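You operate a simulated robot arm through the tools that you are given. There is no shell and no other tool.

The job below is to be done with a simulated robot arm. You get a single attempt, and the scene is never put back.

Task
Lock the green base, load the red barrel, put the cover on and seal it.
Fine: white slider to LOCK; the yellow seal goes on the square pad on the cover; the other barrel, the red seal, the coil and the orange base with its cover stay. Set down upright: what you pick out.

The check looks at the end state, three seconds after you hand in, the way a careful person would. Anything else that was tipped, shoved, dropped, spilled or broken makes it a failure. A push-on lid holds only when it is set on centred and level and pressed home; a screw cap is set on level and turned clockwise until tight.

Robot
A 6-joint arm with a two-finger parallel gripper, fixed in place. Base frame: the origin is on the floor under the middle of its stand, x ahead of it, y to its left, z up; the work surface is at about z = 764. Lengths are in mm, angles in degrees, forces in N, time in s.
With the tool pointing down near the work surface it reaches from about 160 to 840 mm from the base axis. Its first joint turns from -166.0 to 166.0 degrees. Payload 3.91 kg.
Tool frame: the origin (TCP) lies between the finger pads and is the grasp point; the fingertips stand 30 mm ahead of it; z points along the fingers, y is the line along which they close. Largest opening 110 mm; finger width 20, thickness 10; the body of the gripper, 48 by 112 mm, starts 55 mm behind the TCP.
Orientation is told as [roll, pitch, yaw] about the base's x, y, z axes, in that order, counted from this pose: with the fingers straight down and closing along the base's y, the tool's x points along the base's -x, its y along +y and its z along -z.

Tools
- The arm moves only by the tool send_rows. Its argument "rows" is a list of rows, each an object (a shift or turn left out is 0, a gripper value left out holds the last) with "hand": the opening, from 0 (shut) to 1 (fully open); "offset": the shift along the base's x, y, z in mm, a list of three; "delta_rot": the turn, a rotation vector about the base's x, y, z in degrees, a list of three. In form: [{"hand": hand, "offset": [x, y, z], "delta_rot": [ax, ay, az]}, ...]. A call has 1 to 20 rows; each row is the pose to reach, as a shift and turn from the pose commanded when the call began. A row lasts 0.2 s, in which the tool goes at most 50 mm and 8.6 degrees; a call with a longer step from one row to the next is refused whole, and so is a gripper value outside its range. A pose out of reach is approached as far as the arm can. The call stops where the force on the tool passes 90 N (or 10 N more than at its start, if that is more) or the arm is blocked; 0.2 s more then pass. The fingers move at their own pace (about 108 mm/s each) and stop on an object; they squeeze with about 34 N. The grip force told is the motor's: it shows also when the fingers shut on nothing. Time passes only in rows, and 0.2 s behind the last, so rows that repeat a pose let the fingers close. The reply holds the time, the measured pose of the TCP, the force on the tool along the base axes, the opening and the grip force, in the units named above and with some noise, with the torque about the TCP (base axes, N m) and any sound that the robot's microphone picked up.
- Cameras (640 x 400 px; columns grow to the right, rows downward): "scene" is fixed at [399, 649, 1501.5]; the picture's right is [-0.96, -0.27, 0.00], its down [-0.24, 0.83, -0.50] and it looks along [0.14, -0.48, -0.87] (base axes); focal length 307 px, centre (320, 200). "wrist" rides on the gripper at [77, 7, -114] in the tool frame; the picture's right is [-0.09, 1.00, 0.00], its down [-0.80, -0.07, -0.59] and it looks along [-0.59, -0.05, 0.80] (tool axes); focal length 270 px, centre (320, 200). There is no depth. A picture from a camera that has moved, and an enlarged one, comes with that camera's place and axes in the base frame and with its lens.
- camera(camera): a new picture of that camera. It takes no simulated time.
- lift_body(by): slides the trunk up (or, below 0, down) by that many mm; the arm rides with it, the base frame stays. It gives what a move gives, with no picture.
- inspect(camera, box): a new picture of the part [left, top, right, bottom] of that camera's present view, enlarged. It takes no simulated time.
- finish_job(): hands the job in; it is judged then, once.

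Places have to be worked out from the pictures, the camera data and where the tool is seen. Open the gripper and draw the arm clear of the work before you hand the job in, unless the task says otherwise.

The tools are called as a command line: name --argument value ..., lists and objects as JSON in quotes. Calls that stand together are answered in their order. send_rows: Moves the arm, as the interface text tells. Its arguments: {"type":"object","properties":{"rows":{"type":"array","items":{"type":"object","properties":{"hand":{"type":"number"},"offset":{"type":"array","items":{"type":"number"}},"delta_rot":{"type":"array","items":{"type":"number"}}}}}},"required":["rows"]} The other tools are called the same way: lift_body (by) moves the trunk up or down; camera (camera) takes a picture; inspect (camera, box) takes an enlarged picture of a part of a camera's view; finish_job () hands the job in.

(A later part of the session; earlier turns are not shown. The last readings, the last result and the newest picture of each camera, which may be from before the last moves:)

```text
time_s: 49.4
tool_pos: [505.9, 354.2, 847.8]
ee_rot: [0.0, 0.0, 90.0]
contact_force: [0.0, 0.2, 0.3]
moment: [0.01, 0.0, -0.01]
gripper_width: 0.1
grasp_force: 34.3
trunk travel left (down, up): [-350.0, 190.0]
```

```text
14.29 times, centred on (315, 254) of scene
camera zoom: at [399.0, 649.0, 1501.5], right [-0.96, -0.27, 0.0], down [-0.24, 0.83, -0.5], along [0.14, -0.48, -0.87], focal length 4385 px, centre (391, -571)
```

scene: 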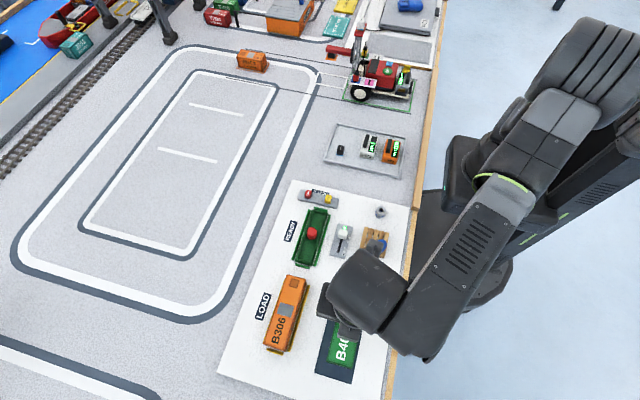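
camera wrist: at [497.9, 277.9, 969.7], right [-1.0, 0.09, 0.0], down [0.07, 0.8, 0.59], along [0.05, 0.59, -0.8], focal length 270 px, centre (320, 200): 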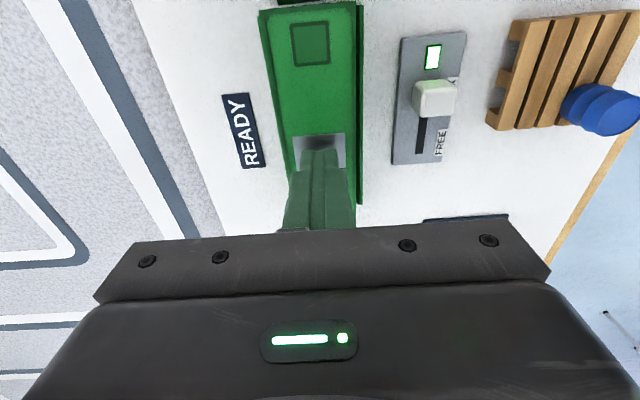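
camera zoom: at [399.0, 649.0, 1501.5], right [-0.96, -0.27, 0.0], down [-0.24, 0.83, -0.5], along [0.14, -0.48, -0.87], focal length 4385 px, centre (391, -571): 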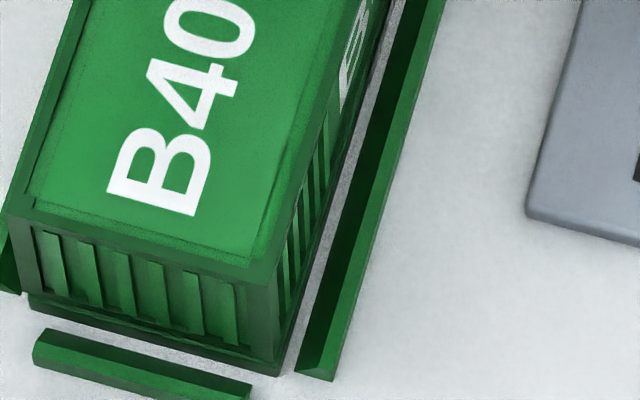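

There's still no contact at fingertip z ≈ 817.5. I'll continue in small steps.

send_rows --rows '[{"hand": 0, "offset": [0, 0, -0.7]}, {"offset": [0, 0, -1.4]}, {"offset": [0, 0, -2.1]}, {"offset": [0, 0, -2.8]}, {"offset": [0, 0, -2.8]}]'

inspect --camera "scene" --box '[295, 240, 335, 268]'

```text
time_s: 50.6
tool_pos: [505.4, 355.6, 846.3]
ee_rot: [-0.1, 0.0, 90.1]
contact_force: [0.3, 3.6, 12.3]
moment: [0.08, -0.04, -0.02]
gripper_width: 0.0
grasp_force: 34.3
trunk travel left (down, up): [-350.0, 190.0]
```

```text
14.29 times, centred on (315, 254) of scene
camera zoom: at [399.0, 649.0, 1501.5], right [-0.96, -0.27, 0.0], down [-0.24, 0.83, -0.5], along [0.14, -0.48, -0.87], focal length 4385 px, centre (391, -571)
```

zoom: 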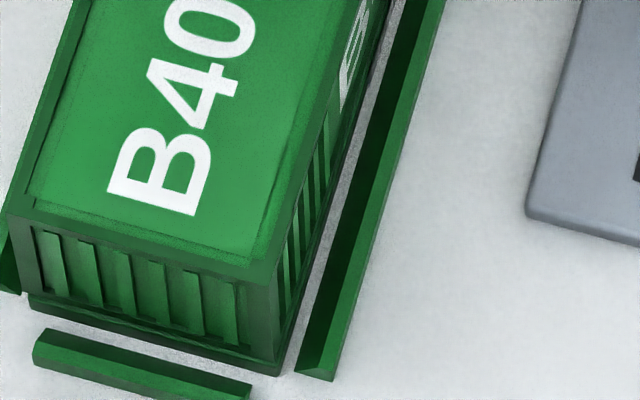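

Contact at 12 N on the plate, at z ≈ 816.5. I'll press harder in steps, listening for a click.

send_rows --rows '[{"hand": 0, "offset": [0, 0, -0.7]}, {"offset": [0, 0, -1.4]}, {"offset": [0, 0, -2.1]}, {"offset": [0, 0, -2.8]}, {"offset": [0, 0, -2.8]}]'

inspect --camera "scene" --box '[295, 240, 335, 268]'

```text
time_s: 51.8
tool_pos: [505.0, 353.7, 845.8]
ee_rot: [-0.4, -0.3, 90.0]
contact_force: [6.4, 4.9, 45.8]
moment: [0.07, -0.21, 0.03]
gripper_width: 0.0
grasp_force: 34.1
trunk travel left (down, up): [-350.0, 190.0]
```

```text
14.29 times, centred on (315, 254) of scene
camera zoom: at [399.0, 649.0, 1501.5], right [-0.96, -0.27, 0.0], down [-0.24, 0.83, -0.5], along [0.14, -0.48, -0.87], focal length 4385 px, centre (391, -571)
```

zoom: 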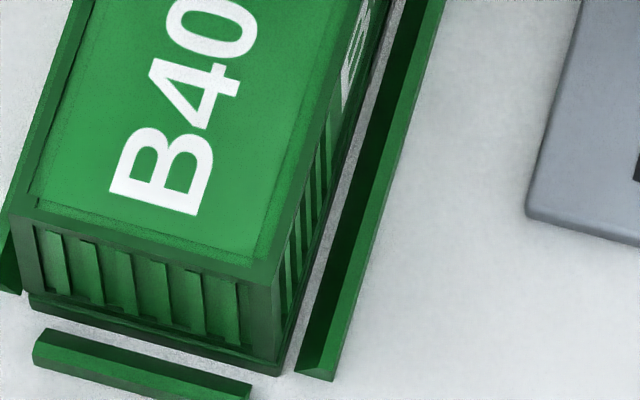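

45.8 N so far, with no click and only a sub-millimetre shift. I'll press further, up to about 75 N.

send_rows --rows '[{"hand": 0, "offset": [0.4, 0, -0.7]}, {"offset": [0.7, 0.2, -1.4]}, {"offset": [1, 0.3, -2]}, {"offset": [1, 0.3, -2]}]'

inspect --camera "scene" --box '[295, 240, 335, 268]'

inspect --camera "wrist" --box '[230, 0, 390, 100]'

```text
time_s: 52.8
tool_pos: [504.9, 353.2, 846.4]
ee_rot: [-0.4, -0.4, 90.0]
contact_force: [0.8, 2.4, 54.7]
moment: [0.0, 0.03, 0.05]
gripper_width: 0.0
grasp_force: 34.0
trunk travel left (down, up): [-350.0, 190.0]
```

```text
14.29 times, centred on (315, 254) of scene
camera zoom: at [399.0, 649.0, 1501.5], right [-0.96, -0.27, 0.0], down [-0.24, 0.83, -0.5], along [0.14, -0.48, -0.87], focal length 4385 px, centre (391, -571)
```

zoom: 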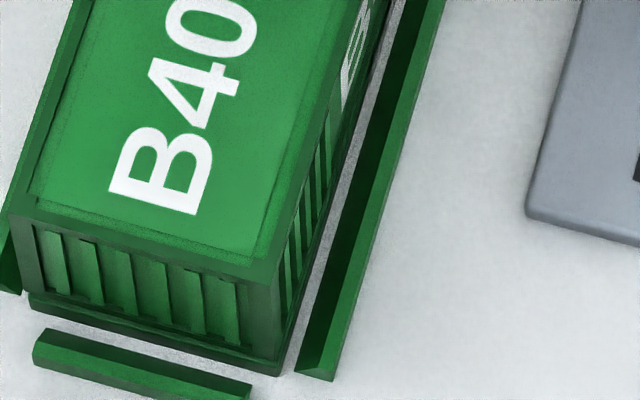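

```text
4.00 times, centred on (310, 50) of wrist
camera zoom: at [496.7, 276.7, 959.7], right [-1.0, 0.09, -0.01], down [0.07, 0.8, 0.6], along [0.06, 0.6, -0.8], focal length 1081 px, centre (360, 800)
```

zoom: 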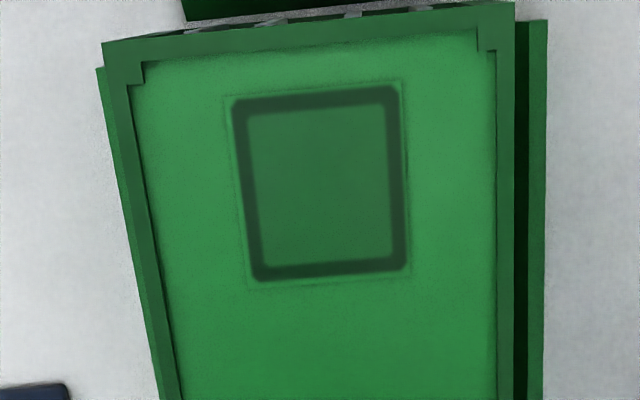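

The cover doesn't move any further at 55 N and reads level, so it appears to be bottomed. I'll unload, re-grip the cover lightly, and test whether it is held with a small upward pull.

send_rows --rows '[{"hand": 0, "offset": [0, 0, 3]}, {"offset": [0, 0, 8]}, {"offset": [-0.5, 0, 20]}, {"hand": 0.6, "offset": [-0.5, 0, 20]}, {"offset": [-0.5, 0, 20]}, {"offset": [-0.5, 0, 20]}]'

inspect --camera "wrist" --box '[200, 0, 440, 220]'

inspect --camera "scene" --box '[304, 252, 324, 266]'

```text
time_s: 54.2
tool_pos: [506.4, 354.0, 862.4]
ee_rot: [0.0, 0.0, 90.1]
contact_force: [1.0, -0.1, 0.5]
moment: [0.0, -0.01, 0.01]
gripper_width: 65.9
grasp_force: 0.0
trunk travel left (down, up): [-350.0, 190.0]
```

```text
1.82 times, centred on (320, 110) of wrist
camera zoom: at [498.4, 277.6, 975.0], right [-1.0, 0.09, 0.0], down [0.07, 0.8, 0.59], along [0.05, 0.59, -0.8], focal length 491 px, centre (320, 364)
```

zoom: 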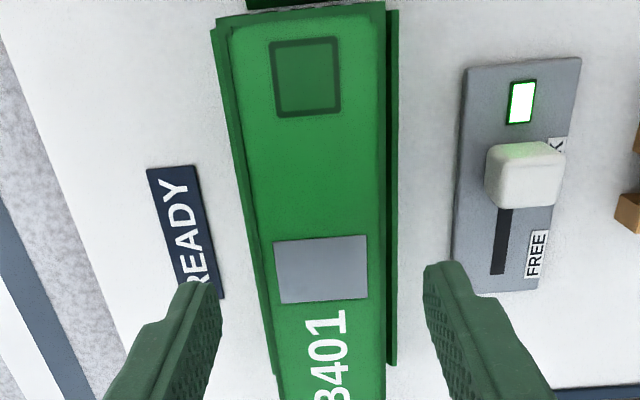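

```text
16.00 times, centred on (314, 259) of scene
camera zoom: at [399.0, 649.0, 1501.5], right [-0.96, -0.27, 0.0], down [-0.24, 0.83, -0.5], along [0.14, -0.48, -0.87], focal length 4911 px, centre (416, -744)
```

zoom: 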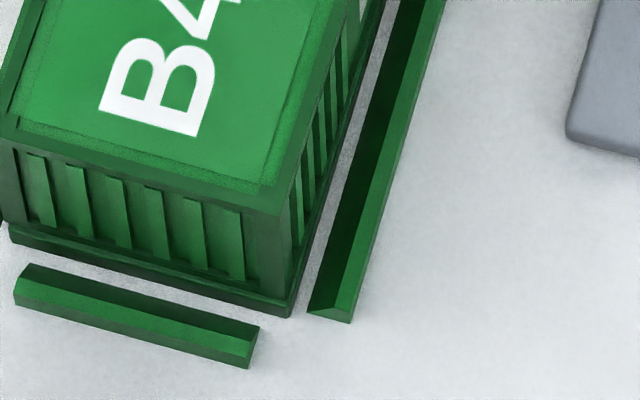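

The cover hasn't moved from pressing, so it was already bottomed. I'll re-grip at the same height for a gentle pull test.

send_rows --rows '[{"hand": 0.6, "offset": [-1, -0.5, -12]}, {"offset": [-1, -0.5, -26]}, {"offset": [-1, -0.5, -37]}, {"offset": [-1, -0.5, -37]}, {"hand": 0, "offset": [-1, -0.5, -37]}, {"offset": [-1, -0.5, -37]}, {"offset": [-1, -0.5, -37]}, {"offset": [-1, -0.5, -37]}]'

inspect --camera "scene" --box '[304, 252, 324, 266]'

```text
time_s: 56.0
tool_pos: [504.3, 353.9, 823.0]
ee_rot: [0.0, 0.0, 90.0]
contact_force: [-1.1, -0.1, 1.1]
moment: [-0.03, 0.06, -0.02]
gripper_width: 44.4
grasp_force: 34.1
trunk travel left (down, up): [-350.0, 190.0]
```

```text
16.00 times, centred on (314, 259) of scene
camera zoom: at [399.0, 649.0, 1501.5], right [-0.96, -0.27, 0.0], down [-0.24, 0.83, -0.5], along [0.14, -0.48, -0.87], focal length 4911 px, centre (416, -744)
```

zoom: 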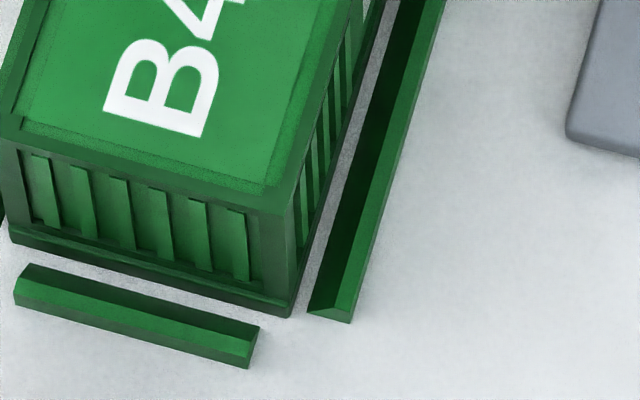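

The grip shifted the cover about 0.6 mm toward -x, so there is some lateral play. Now the gentle pull-up test.

send_rows --rows '[{"hand": 0, "offset": [0, 0, 0.5]}, {"offset": [0, 0, 1]}, {"offset": [0, 0, 1.5]}, {"offset": [0, 0, 1.5]}]'

inspect --camera "scene" --box '[304, 252, 324, 266]'

```text
time_s: 57.0
tool_pos: [504.9, 353.7, 825.4]
ee_rot: [0.1, 0.0, 89.9]
contact_force: [-0.2, -0.9, -0.7]
moment: [-0.01, -0.03, 0.01]
gripper_width: 44.3
grasp_force: 34.0
trunk travel left (down, up): [-350.0, 190.0]
```

```text
16.00 times, centred on (314, 259) of scene
camera zoom: at [399.0, 649.0, 1501.5], right [-0.96, -0.27, 0.0], down [-0.24, 0.83, -0.5], along [0.14, -0.48, -0.87], focal length 4911 px, centre (416, -744)
```

zoom: 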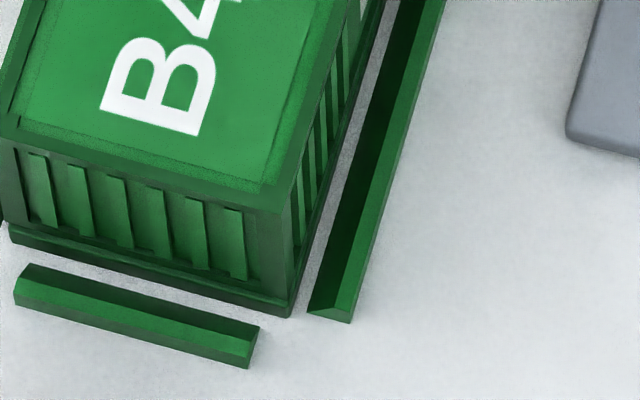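

The cover lifts freely, so it isn't latched (or the fit has no latch). I need the true seat height, so I'll check how thick the COVERS pad is, since that tells me how low the cover should go.

inspect --camera "scene" --box '[314, 368, 334, 382]'

inspect --camera "scene" --box '[345, 374, 365, 388]'

inspect --camera "scene" --box '[318, 225, 338, 245]'

camera --camera "wrist"

```text
16.00 times, centred on (324, 375) of scene
camera zoom: at [399.0, 649.0, 1501.5], right [-0.96, -0.27, 0.0], down [-0.24, 0.83, -0.5], along [0.14, -0.48, -0.87], focal length 4911 px, centre (256, -2600)
```

zoom: 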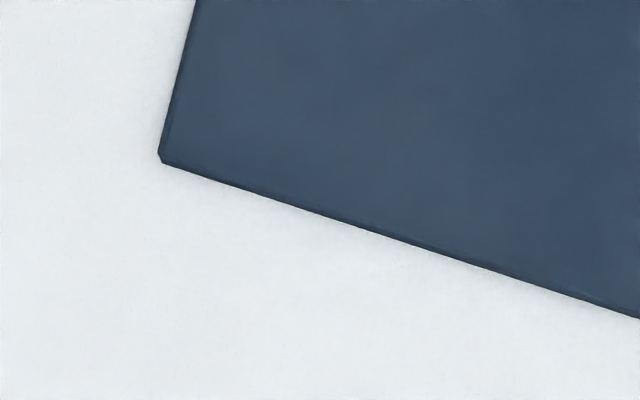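

```text
16.00 times, centred on (355, 381) of scene
camera zoom: at [399.0, 649.0, 1501.5], right [-0.96, -0.27, 0.0], down [-0.24, 0.83, -0.5], along [0.14, -0.48, -0.87], focal length 4911 px, centre (-240, -2696)
```

zoom: 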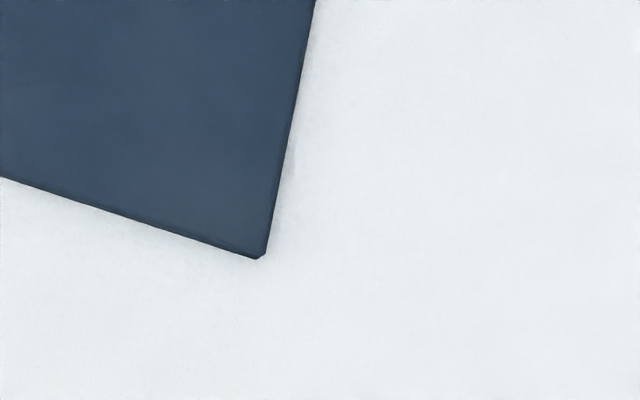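

```text
16.00 times, centred on (328, 235) of scene
camera zoom: at [399.0, 649.0, 1501.5], right [-0.96, -0.27, 0.0], down [-0.24, 0.83, -0.5], along [0.14, -0.48, -0.87], focal length 4911 px, centre (192, -360)
```

zoom: 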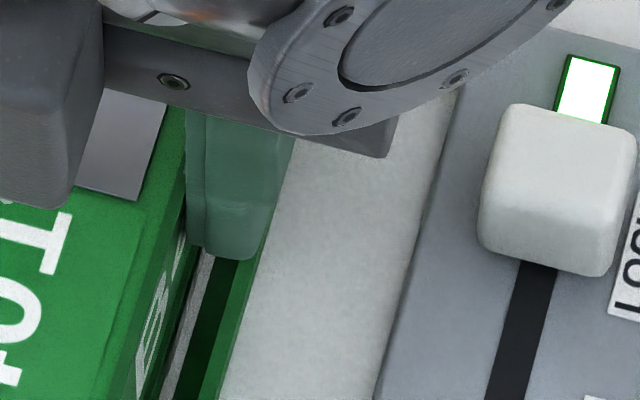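

```text
taken
camera wrist: at [497.7, 277.4, 938.8], right [-1.0, 0.09, 0.0], down [0.07, 0.8, 0.59], along [0.05, 0.59, -0.8], focal length 270 px, centre (320, 200)
```

wrist: 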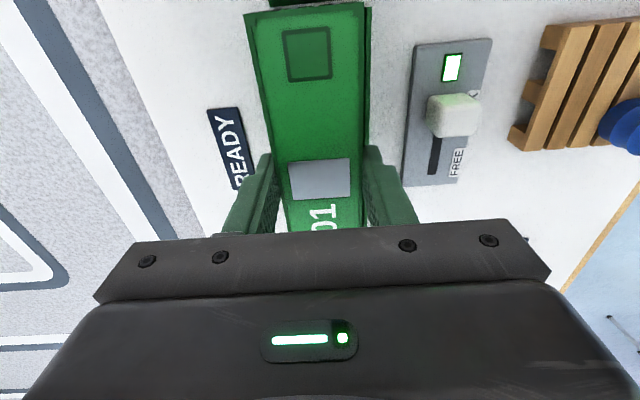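

The pad is only about 1 mm thick, so first contact was about 4 mm above the board, which matches the flange and means the cover bottoms on it. I'll set it back down lightly and measure the play by nudging along y to find the exact centre.

send_rows --rows '[{"hand": 0, "offset": [0, 0, -1]}, {"offset": [0, 0, -2]}, {"offset": [0, 0, -2.7]}, {"offset": [0, 0, -2.7]}]'

send_rows --rows '[{"hand": 0, "offset": [0, 0.4, 0]}, {"offset": [0, 0.8, 0]}, {"offset": [0, 0.8, 0]}]'

inspect --camera "scene" --box '[304, 252, 324, 266]'

```text
time_s: 58.0
tool_pos: [505.2, 355.0, 823.9]
ee_rot: [-0.2, 0.0, 90.0]
contact_force: [1.0, 0.3, 19.1]
moment: [-0.57, 0.14, 0.0]
gripper_width: 44.0
grasp_force: 33.9
trunk travel left (down, up): [-350.0, 190.0]
```

```text
time_s: 58.8
tool_pos: [505.5, 355.0, 823.4]
ee_rot: [-0.1, 0.0, 90.1]
contact_force: [5.8, -1.0, 25.5]
moment: [-0.27, -0.09, -0.05]
gripper_width: 44.2
grasp_force: 33.9
trunk travel left (down, up): [-350.0, 190.0]
```

```text
16.00 times, centred on (314, 259) of scene
camera zoom: at [399.0, 649.0, 1501.5], right [-0.96, -0.27, 0.0], down [-0.24, 0.83, -0.5], along [0.14, -0.48, -0.87], focal length 4911 px, centre (416, -744)
```

zoom: 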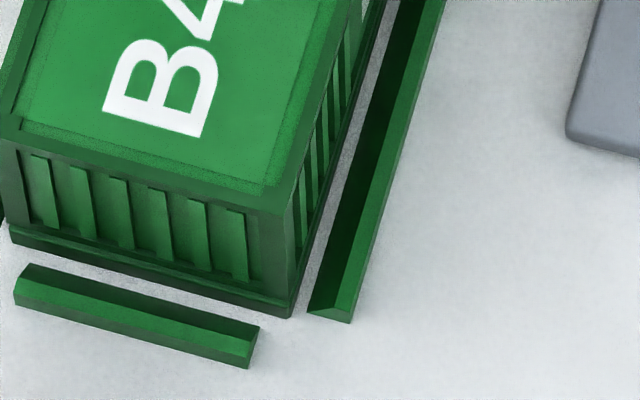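

I need a closer look at the seam. I'll release the cover where it sits, back off toward -y, and use the wrist camera's high zoom on the cover's near end.

send_rows --rows '[{"hand": 0, "offset": [0, 0, 1]}, {"offset": [0, 0, 1.2]}, {"hand": 0.6, "offset": [0, 0, 1.2]}, {"offset": [0, 0, 1.2]}, {"offset": [0, 0, 20]}, {"offset": [0, 0, 48]}, {"offset": [0, -35, 50]}, {"offset": [-2, -75, 50]}, {"offset": [-4, -115, 50]}, {"offset": [-6, -145, 50]}, {"offset": [-6, -150, 50]}, {"offset": [-6, -150, 50]}]'

camera --camera "wrist"

```text
time_s: 61.4
tool_pos: [499.3, 205.4, 871.9]
ee_rot: [0.0, 0.0, 90.1]
contact_force: [-0.9, 0.5, -0.1]
moment: [0.0, 0.0, 0.02]
gripper_width: 66.2
grasp_force: 0.0
trunk travel left (down, up): [-350.0, 190.0]
```

```text
taken
camera wrist: at [491.2, 129.0, 986.0], right [-1.0, 0.09, 0.0], down [0.07, 0.8, 0.59], along [0.05, 0.59, -0.8], focal length 270 px, centre (320, 200)
```

wrist: 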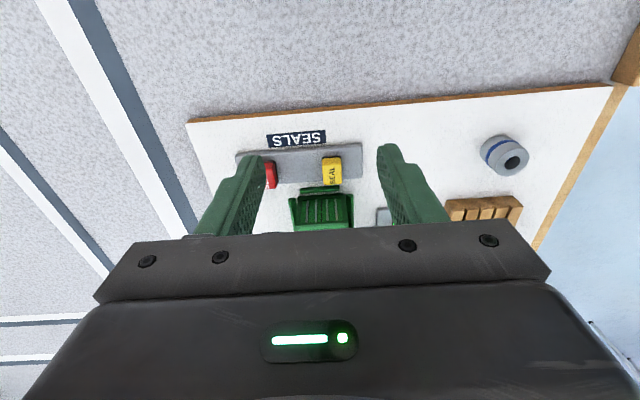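

The cover's near end is visible between the fingers. I'll zoom in strongly on the seam.

inspect --camera "wrist" --box '[282, 178, 362, 228]'

inspect --camera "wrist" --box '[284, 182, 324, 207]'

inspect --camera "wrist" --box '[324, 180, 364, 205]'

```text
8.00 times, centred on (322, 203) of wrist
camera zoom: at [491.2, 129.0, 986.0], right [-1.0, 0.09, 0.0], down [0.07, 0.8, 0.59], along [0.05, 0.59, -0.8], focal length 2162 px, centre (304, 176)
```

zoom: 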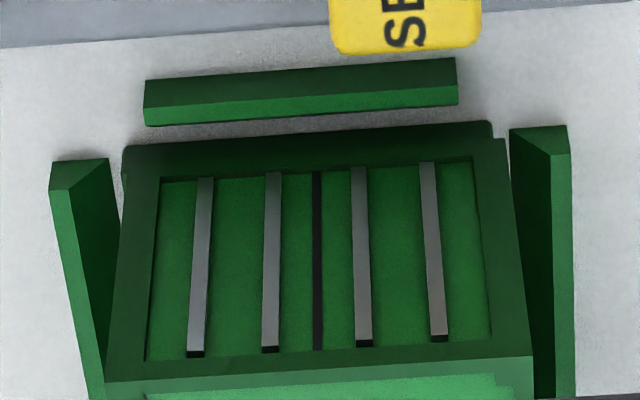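

```text
16.00 times, centred on (304, 194) of wrist
camera zoom: at [491.2, 129.0, 986.0], right [-1.0, 0.09, 0.0], down [0.07, 0.8, 0.59], along [0.05, 0.59, -0.8], focal length 4325 px, centre (576, 288)
```

zoom: 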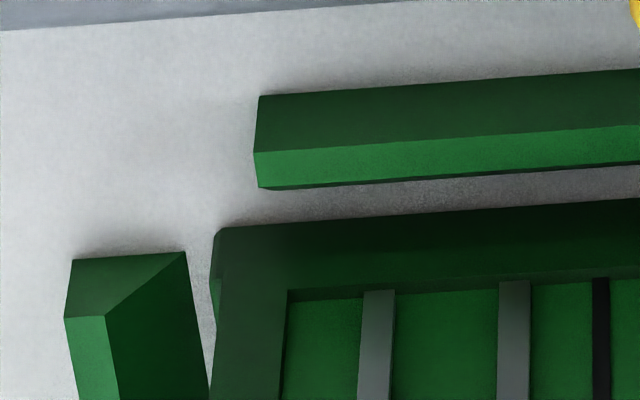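

```text
16.00 times, centred on (344, 192) of wrist
camera zoom: at [491.2, 129.0, 986.0], right [-1.0, 0.09, 0.0], down [0.07, 0.8, 0.59], along [0.05, 0.59, -0.8], focal length 4325 px, centre (-64, 320)
```

zoom: 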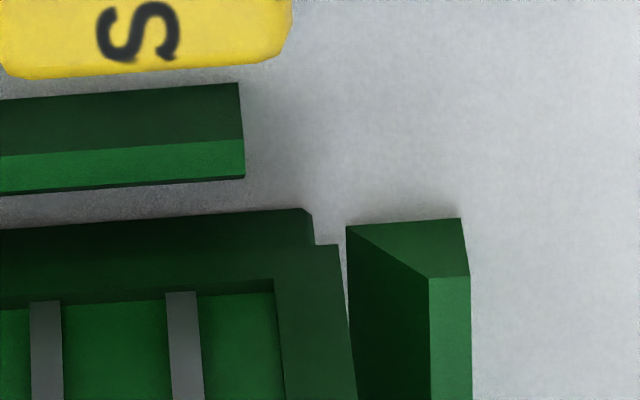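

This view is very informative. At the -y end the cover overhangs the slab by about 1.6 mm on -x, while the slab shows about 0.7 mm on +x. That puts the cover about 1.1 mm too far toward -x and roughly 0.5 mm toward -y. I'll check the +y end from the scene camera.

inspect --camera "scene" --box '[304, 246, 344, 271]'

inspect --camera "scene" --box '[288, 240, 328, 265]'

inspect --camera "scene" --box '[290, 200, 350, 270]'

```text
16.00 times, centred on (324, 258) of scene
camera zoom: at [399.0, 649.0, 1501.5], right [-0.96, -0.27, 0.0], down [-0.24, 0.83, -0.5], along [0.14, -0.48, -0.87], focal length 4911 px, centre (256, -736)
```

zoom: 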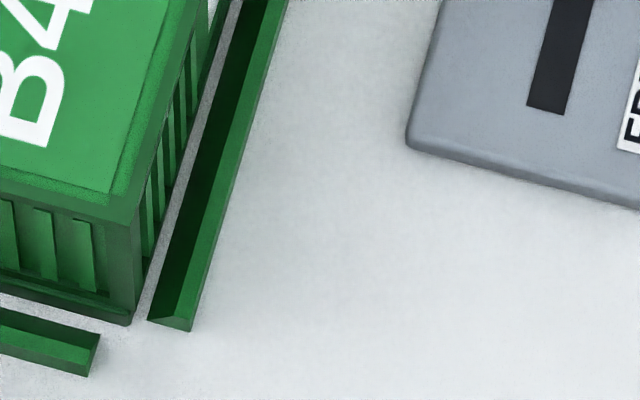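

```text
16.00 times, centred on (308, 252) of scene
camera zoom: at [399.0, 649.0, 1501.5], right [-0.96, -0.27, 0.0], down [-0.24, 0.83, -0.5], along [0.14, -0.48, -0.87], focal length 4911 px, centre (512, -640)
```

zoom: 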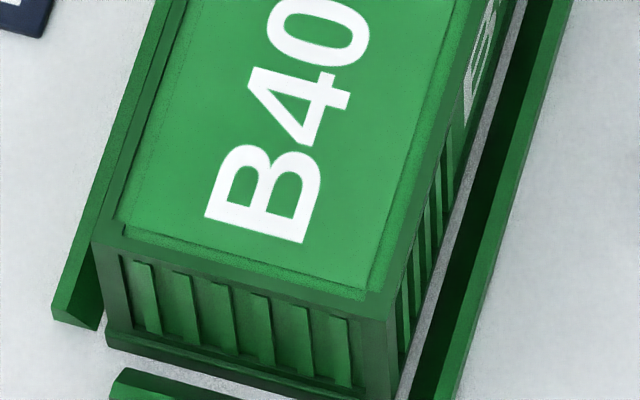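

```text
5.71 times, centred on (320, 235) of scene
camera zoom: at [399.0, 649.0, 1501.5], right [-0.96, -0.27, 0.0], down [-0.24, 0.83, -0.5], along [0.14, -0.48, -0.87], focal length 1754 px, centre (320, 0)
```

zoom: 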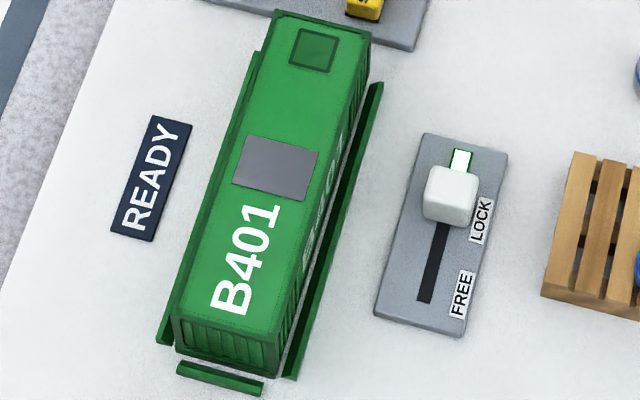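

The +y end shows the same roughly 1 mm overhang toward -x, so there's no yaw error. I'll go back over the cover and re-grip with the tool about 1.1 mm further +x, which centres it.

send_rows --rows '[{"hand": 0.6, "offset": [1, 35, 0]}, {"offset": [3, 75, 0]}, {"offset": [5, 115, 0]}, {"offset": [7, 142, 0]}, {"offset": [7.6, 149, 0]}, {"offset": [7.6, 149, 0]}, {"offset": [7.6, 149, -20]}, {"offset": [7.6, 149, -34]}, {"offset": [7.6, 149, -40]}, {"offset": [7.6, 149, -40]}]'

camera --camera "wrist"

```text
time_s: 63.6
tool_pos: [507.3, 354.1, 830.9]
ee_rot: [0.0, 0.0, 90.0]
contact_force: [0.2, -0.9, 0.5]
moment: [0.02, -0.02, 0.02]
gripper_width: 65.9
grasp_force: 0.1
trunk travel left (down, up): [-350.0, 190.0]
```

```text
taken
camera wrist: at [499.3, 277.3, 945.2], right [-1.0, 0.09, 0.0], down [0.07, 0.8, 0.59], along [0.05, 0.59, -0.8], focal length 270 px, centre (320, 200)
```

wrist: 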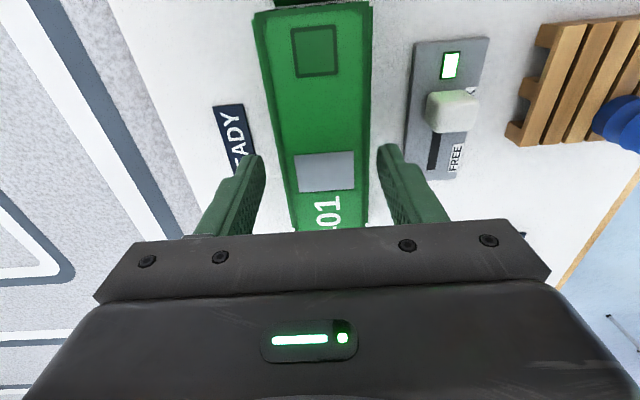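

The camera now reads x = 499.3 and I want about 498.8. I'll shift -0.5, lower 8.5 mm and close.

send_rows --rows '[{"hand": 0.6, "offset": [-0.5, 0, -4]}, {"offset": [-0.5, 0, -8.3]}, {"offset": [-0.5, 0, -8.3]}, {"hand": 0, "offset": [-0.5, 0, -8.3]}, {"offset": [-0.5, 0, -8.3]}, {"offset": [-0.5, 0, -8.3]}, {"offset": [-0.5, 0, -8.3]}]'

inspect --camera "wrist" --box '[230, 0, 390, 60]'

```text
time_s: 65.2
tool_pos: [504.4, 355.2, 824.3]
ee_rot: [-0.1, 0.0, 90.0]
contact_force: [-0.4, 0.8, 0.0]
moment: [0.0, -0.02, 0.0]
gripper_width: 44.2
grasp_force: 33.7
trunk travel left (down, up): [-350.0, 190.0]
```

```text
4.00 times, centred on (310, 30) of wrist
camera zoom: at [498.4, 277.9, 937.7], right [-1.0, 0.09, 0.0], down [0.07, 0.8, 0.59], along [0.05, 0.59, -0.8], focal length 1081 px, centre (360, 880)
```

zoom: 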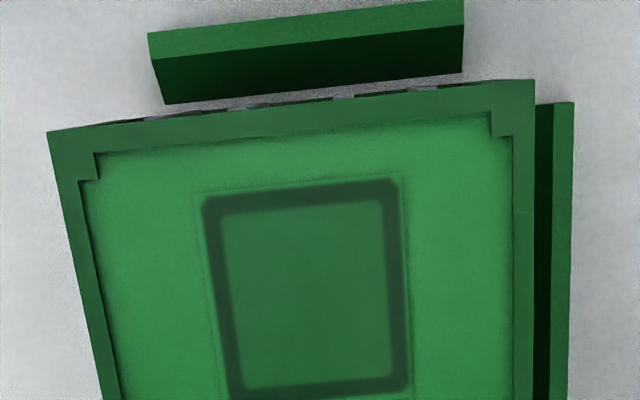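

The cover is re-gripped with the camera at x = 498.4. I'll lift it 1 mm, shift (+0.4, +0.6) to centre, lower it and press.

send_rows --rows '[{"hand": 0, "offset": [0, 0, 1.2]}, {"offset": [0.4, 0.6, 1.2]}, {"offset": [0.4, 0.6, 1.2]}, {"offset": [0.4, 0.6, 0]}, {"offset": [0.4, 0.6, -0.6]}, {"offset": [0.4, 0.6, -1.2]}, {"offset": [0.4, 0.6, -1.2]}]'

inspect --camera "wrist" --box '[230, 0, 390, 60]'

```text
time_s: 66.8
tool_pos: [505.5, 355.3, 823.1]
ee_rot: [-0.1, 0.0, 90.0]
contact_force: [-2.7, 1.0, 13.9]
moment: [-0.38, 0.17, 0.02]
gripper_width: 44.4
grasp_force: 34.5
trunk travel left (down, up): [-350.0, 190.0]
```

```text
4.00 times, centred on (310, 30) of wrist
camera zoom: at [498.5, 278.0, 937.5], right [-1.0, 0.09, 0.0], down [0.07, 0.8, 0.6], along [0.05, 0.59, -0.8], focal length 1081 px, centre (360, 880)
```

zoom: 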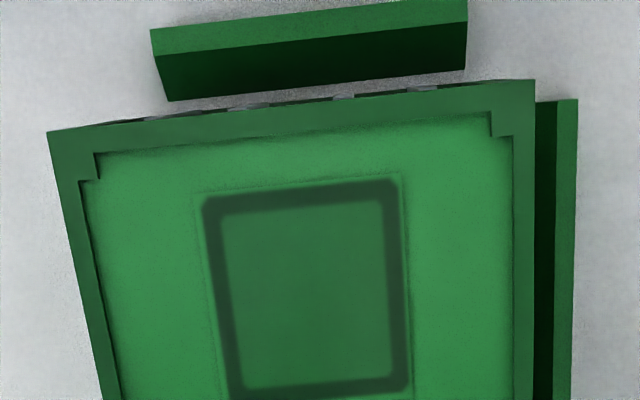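

It is resting with 14 N. Now I'll press harder through the grip.

send_rows --rows '[{"hand": 0, "offset": [0.2, 0.1, -0.7]}, {"offset": [0.4, 0.2, -1.4]}, {"offset": [0.6, 0.3, -2.1]}, {"offset": [0.8, 0.4, -2.8]}, {"offset": [0.8, 0.4, -2.8]}]'

inspect --camera "wrist" --box '[230, 0, 390, 60]'

```text
time_s: 68.0
tool_pos: [505.6, 355.9, 822.6]
ee_rot: [-0.2, -0.1, 90.0]
contact_force: [0.8, -1.7, 32.9]
moment: [-0.02, 0.04, 0.01]
gripper_width: 44.6
grasp_force: 33.8
trunk travel left (down, up): [-350.0, 190.0]
```

```text
4.00 times, centred on (310, 30) of wrist
camera zoom: at [498.2, 277.9, 936.2], right [-1.0, 0.09, 0.0], down [0.07, 0.8, 0.6], along [0.06, 0.59, -0.8], focal length 1081 px, centre (360, 880)
```

zoom: 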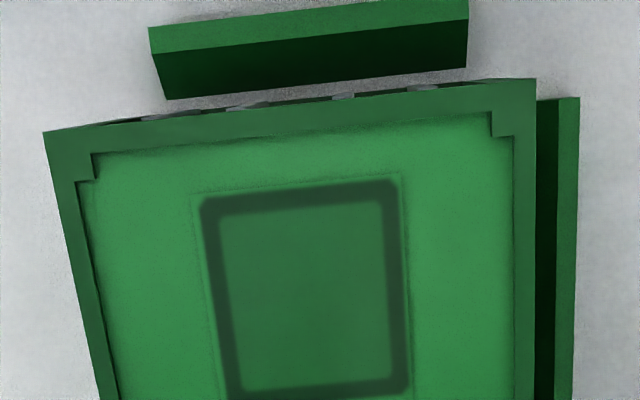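

Force is centred with near-zero moments, and the grip began to slip slightly. I'll release, then press with closed fingers on the centre plate.

send_rows --rows '[{"hand": 0, "offset": [-0.4, -0.2, 1.4]}, {"offset": [-0.8, -0.4, 2.6]}, {"hand": 0.6, "offset": [-0.8, -0.4, 2.6]}, {"offset": [-0.8, -0.4, 2.6]}, {"offset": [-0.8, -0.4, 15]}, {"offset": [-0.8, -0.4, 35]}, {"hand": 0, "offset": [-0.8, -0.4, 35]}, {"offset": [-0.8, -0.4, 35]}, {"offset": [-0.8, -0.4, 35]}]'

camera --camera "wrist"

```text
time_s: 70.0
tool_pos: [505.0, 354.3, 854.0]
ee_rot: [0.0, 0.0, 90.0]
contact_force: [-0.7, 0.0, 0.3]
moment: [-0.02, 0.0, -0.06]
gripper_width: 0.0
grasp_force: 34.7
trunk travel left (down, up): [-350.0, 190.0]
```

```text
taken
camera wrist: at [498.0, 278.0, 968.5], right [-1.0, 0.09, 0.0], down [0.07, 0.8, 0.59], along [0.05, 0.59, -0.8], focal length 270 px, centre (320, 200)
```

wrist: 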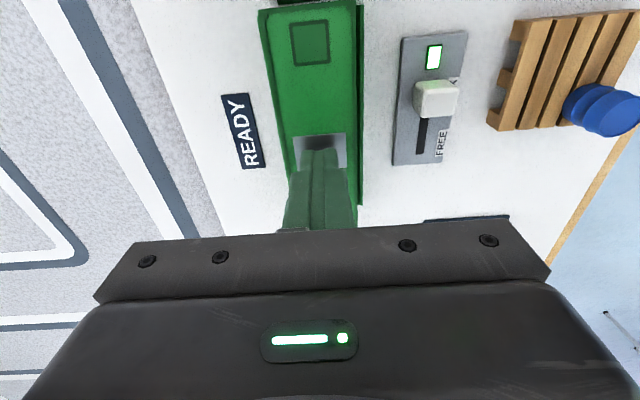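

The fingertips are closed about 8 mm above the plate. I'll press down progressively, with a small lateral compensation for the arm's deflection.

send_rows --rows '[{"hand": 0, "offset": [0, 0, -5]}, {"offset": [0, 0, -7.5]}, {"offset": [0, 0, -9]}, {"offset": [0.2, 0, -10]}, {"offset": [0.5, 0.1, -11]}, {"offset": [0.8, 0.2, -12]}, {"offset": [1.1, 0.3, -13]}, {"offset": [1.1, 0.3, -13]}]'

```text
time_s: 71.8
tool_pos: [505.2, 354.6, 846.3]
ee_rot: [-0.4, -0.3, 90.0]
contact_force: [-1.9, -4.2, 49.3]
moment: [-0.23, 0.08, 0.04]
gripper_width: 0.2
grasp_force: 34.0
trunk travel left (down, up): [-350.0, 190.0]
```

49 N, no sound yet. I'll press further toward 80 N.

send_rows --rows '[{"hand": 0, "offset": [0.1, 0.2, -0.8]}, {"offset": [0.3, 0.4, -1.6]}, {"offset": [0.5, 0.5, -2.4]}, {"offset": [0.5, 0.5, -2.4]}]'

inspect --camera "scene" --box '[288, 240, 328, 265]'

```text
time_s: 72.8
tool_pos: [506.7, 355.5, 846.2]
ee_rot: [-0.5, -0.4, 90.1]
contact_force: [-3.6, -5.5, 62.2]
moment: [-0.31, 0.22, 0.01]
gripper_width: 0.2
grasp_force: 34.3
trunk travel left (down, up): [-350.0, 190.0]
```

```text
16.00 times, centred on (308, 252) of scene
camera zoom: at [399.0, 649.0, 1501.5], right [-0.96, -0.27, 0.0], down [-0.24, 0.83, -0.5], along [0.14, -0.48, -0.87], focal length 4911 px, centre (512, -640)
```

zoom: 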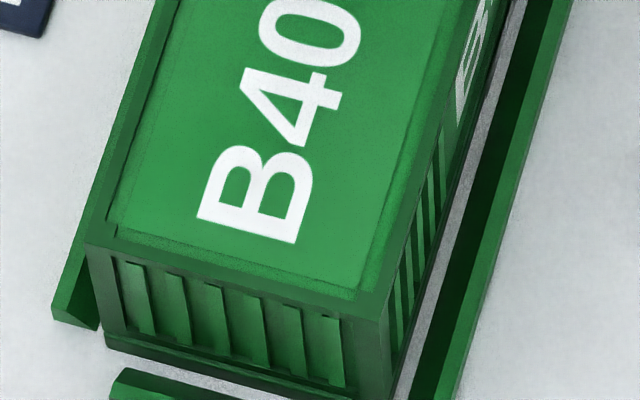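

62 N and nothing more gives. I'll unload and look at the near end close up again to measure the alignment.

send_rows --rows '[{"hand": 0, "offset": [-0.8, -0.5, 3]}, {"offset": [-1.6, -0.8, 8]}, {"offset": [-1.6, -0.8, 30]}, {"hand": 0.6, "offset": [-2, -30, 32]}, {"offset": [-4, -70, 32]}, {"offset": [-6, -110, 32]}, {"offset": [-7, -142, 32]}, {"offset": [-7, -150, 32]}, {"offset": [-7, -150, 32]}]'

inspect --camera "wrist" --box '[282, 178, 362, 228]'

inspect --camera "wrist" --box '[284, 182, 324, 207]'

inspect --camera "wrist" --box '[324, 180, 364, 205]'

```text
time_s: 74.8
tool_pos: [500.2, 205.2, 872.1]
ee_rot: [0.1, 0.0, 90.0]
contact_force: [0.5, 0.2, -0.1]
moment: [0.02, 0.01, -0.03]
gripper_width: 66.0
grasp_force: 0.0
trunk travel left (down, up): [-350.0, 190.0]
```

```text
8.00 times, centred on (322, 203) of wrist
camera zoom: at [492.9, 128.4, 985.8], right [-1.0, 0.09, 0.0], down [0.07, 0.8, 0.59], along [0.05, 0.59, -0.8], focal length 2162 px, centre (304, 176)
```

zoom: 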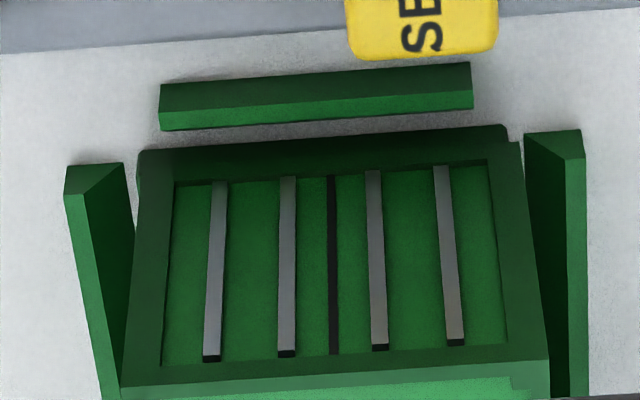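

```text
16.00 times, centred on (304, 194) of wrist
camera zoom: at [492.9, 128.4, 985.8], right [-1.0, 0.09, 0.0], down [0.07, 0.8, 0.59], along [0.05, 0.59, -0.8], focal length 4325 px, centre (576, 288)
```

zoom: 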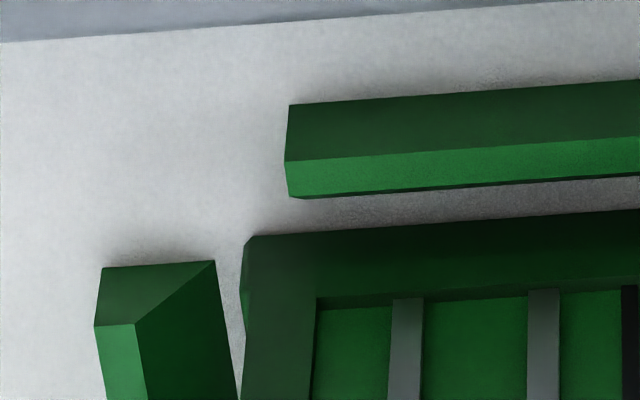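

```text
16.00 times, centred on (344, 192) of wrist
camera zoom: at [492.9, 128.4, 985.8], right [-1.0, 0.09, 0.0], down [0.07, 0.8, 0.59], along [0.05, 0.59, -0.8], focal length 4325 px, centre (-64, 320)
```

zoom: 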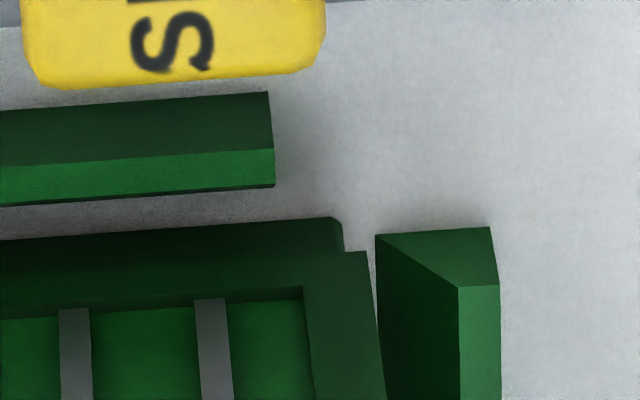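

With the slab's rounded corners accounted for, the cover is now within roughly 0.3 mm in x. I'll re-grip it, check whether it is held, and measure the free play along y and x to centre it mechanically.

send_rows --rows '[{"hand": 0.6, "offset": [1, 35, 0]}, {"offset": [2, 75, 0]}, {"offset": [3.5, 115, 0]}, {"offset": [5, 143, 0]}, {"offset": [5.4, 150.4, 0]}, {"offset": [5.4, 150.4, 0]}, {"offset": [5.4, 150.4, -20]}, {"offset": [5.4, 150.4, -34]}, {"offset": [5.4, 150.4, -40.3]}, {"offset": [5.4, 150.4, -40.3]}]'

inspect --camera "wrist" --box '[200, 0, 440, 220]'

```text
time_s: 77.0
tool_pos: [508.0, 355.5, 830.6]
ee_rot: [0.0, 0.1, 90.0]
contact_force: [0.4, 0.3, 0.3]
moment: [-0.01, -0.01, 0.02]
gripper_width: 66.3
grasp_force: 0.0
trunk travel left (down, up): [-350.0, 190.0]
```

```text
1.82 times, centred on (320, 110) of wrist
camera zoom: at [499.5, 278.7, 944.6], right [-1.0, 0.09, 0.0], down [0.07, 0.8, 0.59], along [0.05, 0.59, -0.8], focal length 491 px, centre (320, 364)
```

zoom: 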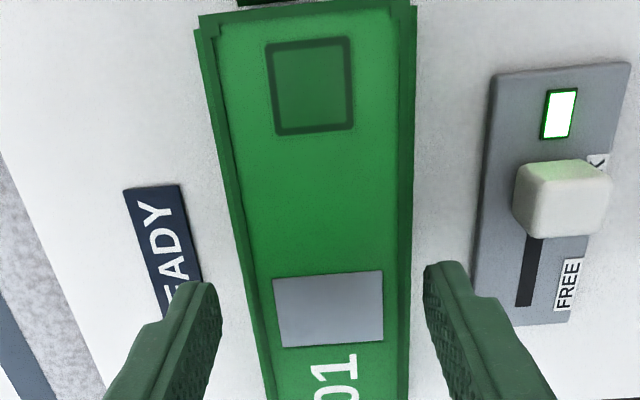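

The camera reads x = 499.5. I'll shift -0.7, lower about 8 mm and close.

send_rows --rows '[{"hand": 0.6, "offset": [-0.7, 0, -4]}, {"offset": [-0.7, 0, -7.5]}, {"offset": [-0.7, 0, -7.5]}, {"hand": 0, "offset": [-0.7, 0, -7.5]}, {"offset": [-0.7, 0, -7.5]}, {"offset": [-0.7, 0, -7.5]}, {"offset": [-0.7, 0, -7.5]}]'

inspect --camera "wrist" --box '[230, 0, 390, 60]'

send_rows --rows '[{"hand": 0, "offset": [0, 0, 0.5]}, {"offset": [0, 0, 1]}, {"offset": [0, 0, 1.4]}, {"offset": [0, 0, 1.4]}]'

inspect --camera "wrist" --box '[230, 0, 390, 60]'

```text
time_s: 78.6
tool_pos: [505.7, 356.6, 822.2]
ee_rot: [0.0, 0.0, 90.0]
contact_force: [0.3, 0.3, 0.8]
moment: [0.02, -0.01, -0.02]
gripper_width: 44.3
grasp_force: 33.8
trunk travel left (down, up): [-350.0, 190.0]
```

```text
4.00 times, centred on (310, 30) of wrist
camera zoom: at [497.9, 279.2, 936.8], right [-1.0, 0.09, 0.0], down [0.07, 0.8, 0.59], along [0.05, 0.59, -0.8], focal length 1081 px, centre (360, 880)
```

zoom: 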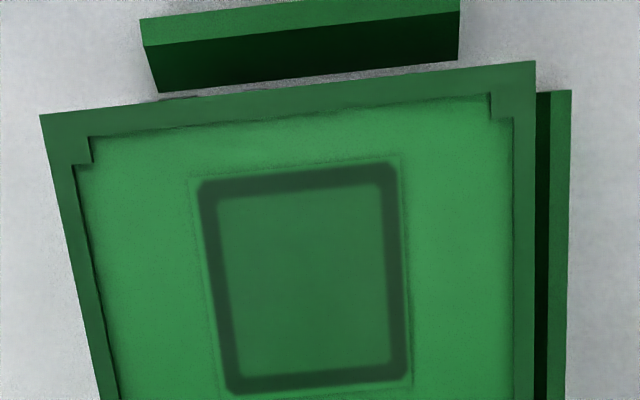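

```text
time_s: 79.6
tool_pos: [505.0, 355.3, 823.7]
ee_rot: [-0.1, 0.1, 89.9]
contact_force: [-0.1, -0.3, 0.2]
moment: [-0.01, 0.03, 0.01]
gripper_width: 44.1
grasp_force: 34.4
trunk travel left (down, up): [-350.0, 190.0]
```

```text
4.00 times, centred on (310, 30) of wrist
camera zoom: at [498.3, 279.4, 938.5], right [-1.0, 0.09, 0.0], down [0.07, 0.8, 0.59], along [0.05, 0.59, -0.8], focal length 1081 px, centre (360, 880)
```

zoom: 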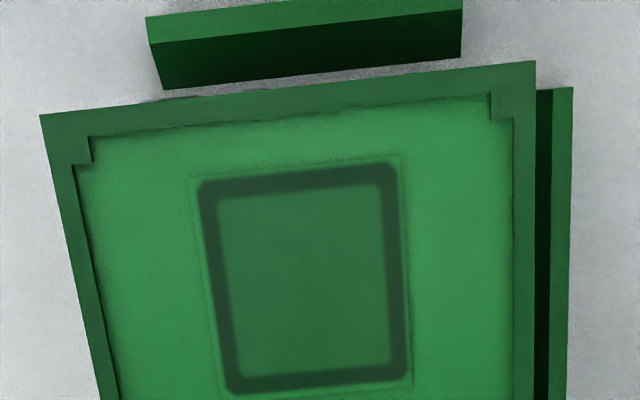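

It lifts freely again, so nothing is latching. With the cover raised about 1.5 mm (still around the lip), I'll probe the play along +y.

send_rows --rows '[{"hand": 0, "offset": [0, 0.4, 0]}, {"offset": [0, 0.8, 0]}, {"offset": [0, 1.2, 0]}, {"offset": [0, 1.2, 0]}]'

inspect --camera "wrist" --box '[230, 0, 390, 60]'

```text
time_s: 80.6
tool_pos: [506.5, 357.7, 824.2]
ee_rot: [0.0, 0.0, 90.0]
contact_force: [-0.2, -0.7, -0.8]
moment: [-0.04, -0.01, 0.01]
gripper_width: 44.3
grasp_force: 33.4
trunk travel left (down, up): [-350.0, 190.0]
```

```text
4.00 times, centred on (310, 30) of wrist
camera zoom: at [498.4, 280.1, 938.7], right [-1.0, 0.09, 0.0], down [0.07, 0.8, 0.59], along [0.05, 0.59, -0.8], focal length 1081 px, centre (360, 880)
```

zoom: 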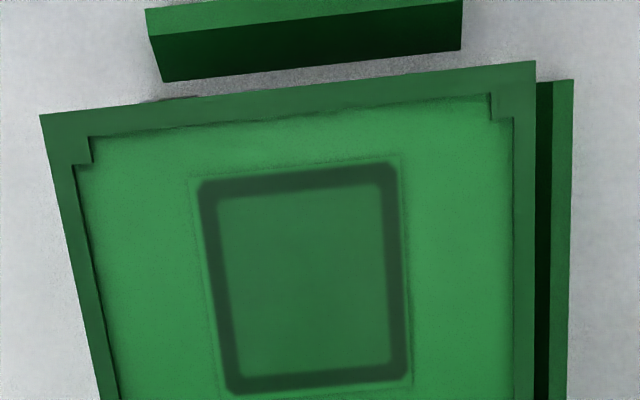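

No resistance yet. I'll continue probing +y.

send_rows --rows '[{"hand": 0, "offset": [0, 0.4, 0]}, {"offset": [0, 0.8, 0]}, {"offset": [0, 0.8, 0]}]'

inspect --camera "scene" --box '[288, 240, 328, 265]'

inspect --camera "wrist" --box '[230, 0, 390, 60]'

```text
time_s: 81.4
tool_pos: [506.1, 356.9, 825.1]
ee_rot: [-0.1, 0.1, 89.9]
contact_force: [0.7, -0.3, -0.1]
moment: [-0.02, 0.0, 0.01]
gripper_width: 44.3
grasp_force: 34.0
trunk travel left (down, up): [-350.0, 190.0]
```

```text
16.00 times, centred on (308, 252) of scene
camera zoom: at [399.0, 649.0, 1501.5], right [-0.96, -0.27, 0.0], down [-0.24, 0.83, -0.5], along [0.14, -0.48, -0.87], focal length 4911 px, centre (512, -640)
```

zoom: 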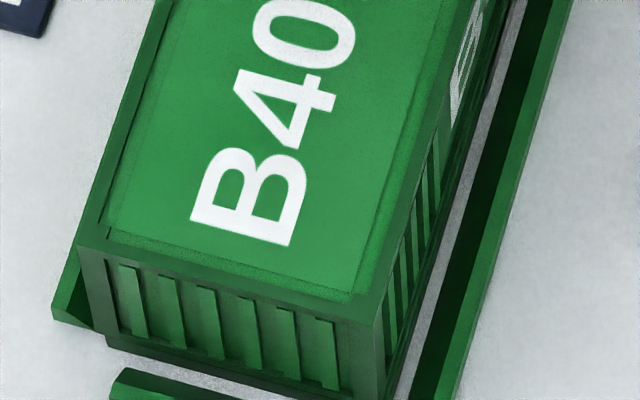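

```text
4.00 times, centred on (310, 30) of wrist
camera zoom: at [498.2, 280.9, 938.9], right [-1.0, 0.09, 0.0], down [0.07, 0.8, 0.59], along [0.05, 0.59, -0.8], focal length 1081 px, centre (360, 880)
```

zoom: 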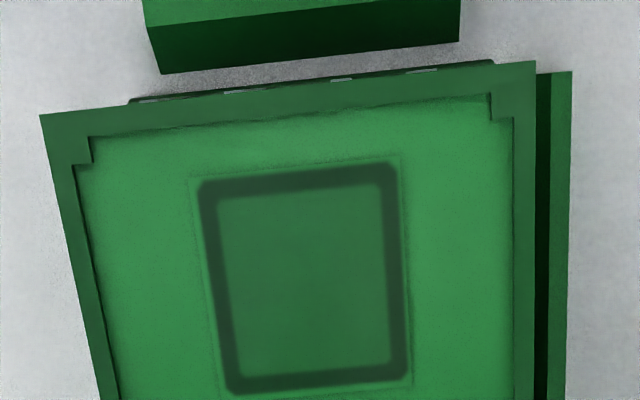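

There's no lip resistance even now, so the lip leaves over 2 mm of play and centring has to be done visually. In this view the slab's edge shows past the cover: the cover is about +0.5 mm in x and +0.45 mm in y relative to the slab. I'll correct by that amount and re-check.

send_rows --rows '[{"hand": 0, "offset": [-0.3, -0.3, 0]}, {"offset": [-0.5, -0.5, 0]}, {"offset": [-0.5, -0.5, 0]}]'

inspect --camera "wrist" --box '[230, 0, 390, 60]'

inspect --camera "scene" --box '[288, 245, 328, 270]'

```text
time_s: 82.2
tool_pos: [504.9, 356.9, 824.6]
ee_rot: [0.0, 0.0, 90.0]
contact_force: [-1.0, -0.4, -0.7]
moment: [0.0, 0.01, -0.01]
gripper_width: 44.5
grasp_force: 34.0
trunk travel left (down, up): [-350.0, 190.0]
```

```text
4.00 times, centred on (310, 30) of wrist
camera zoom: at [497.7, 281.1, 938.6], right [-1.0, 0.09, 0.0], down [0.07, 0.8, 0.59], along [0.05, 0.59, -0.8], focal length 1081 px, centre (360, 880)
```

zoom: 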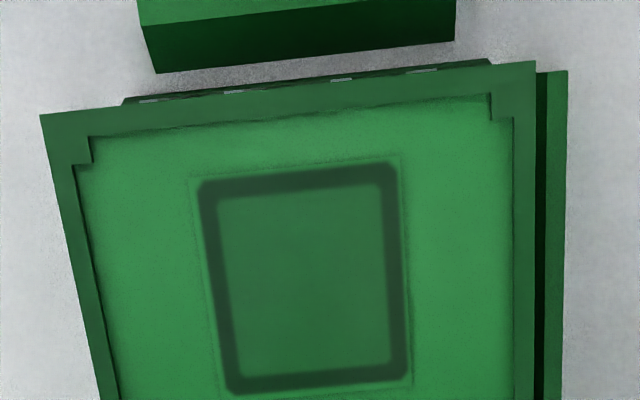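

```text
16.00 times, centred on (308, 258) of scene
camera zoom: at [399.0, 649.0, 1501.5], right [-0.96, -0.27, 0.0], down [-0.24, 0.83, -0.5], along [0.14, -0.48, -0.87], focal length 4911 px, centre (512, -720)
```

zoom: 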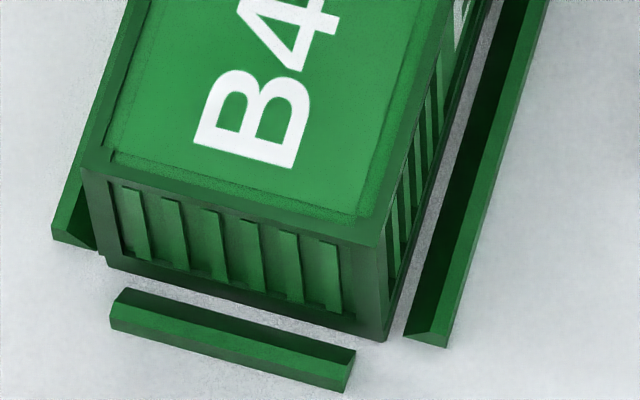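

The x correction took effect, but y did not move, so there's some backlash on reversal. I'll step -y a bit more and watch the slab edge in the view.

send_rows --rows '[{"hand": 0, "offset": [0, -0.3, 0]}, {"offset": [0, -0.6, 0]}, {"offset": [0, -0.6, 0]}, {"offset": [0, -0.6, 0]}]'

inspect --camera "wrist" --box '[230, 0, 390, 60]'

```text
time_s: 83.2
tool_pos: [503.9, 356.8, 825.1]
ee_rot: [-0.1, 0.1, 90.0]
contact_force: [0.3, -1.5, -1.2]
moment: [-0.01, 0.03, 0.02]
gripper_width: 44.4
grasp_force: 33.5
trunk travel left (down, up): [-350.0, 190.0]
```

```text
4.00 times, centred on (310, 30) of wrist
camera zoom: at [498.2, 280.2, 939.0], right [-1.0, 0.09, 0.0], down [0.07, 0.8, 0.59], along [0.05, 0.59, -0.8], focal length 1081 px, centre (360, 880)
```

zoom: 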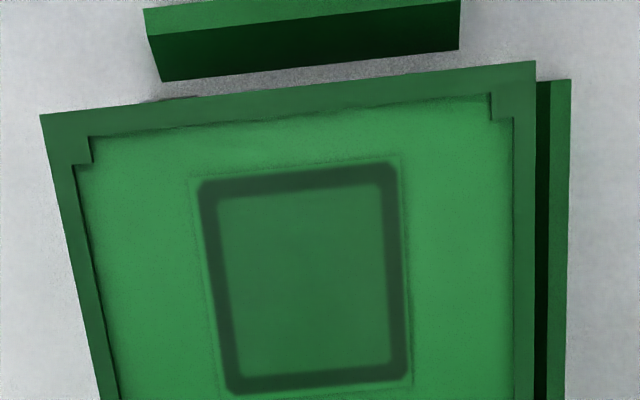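

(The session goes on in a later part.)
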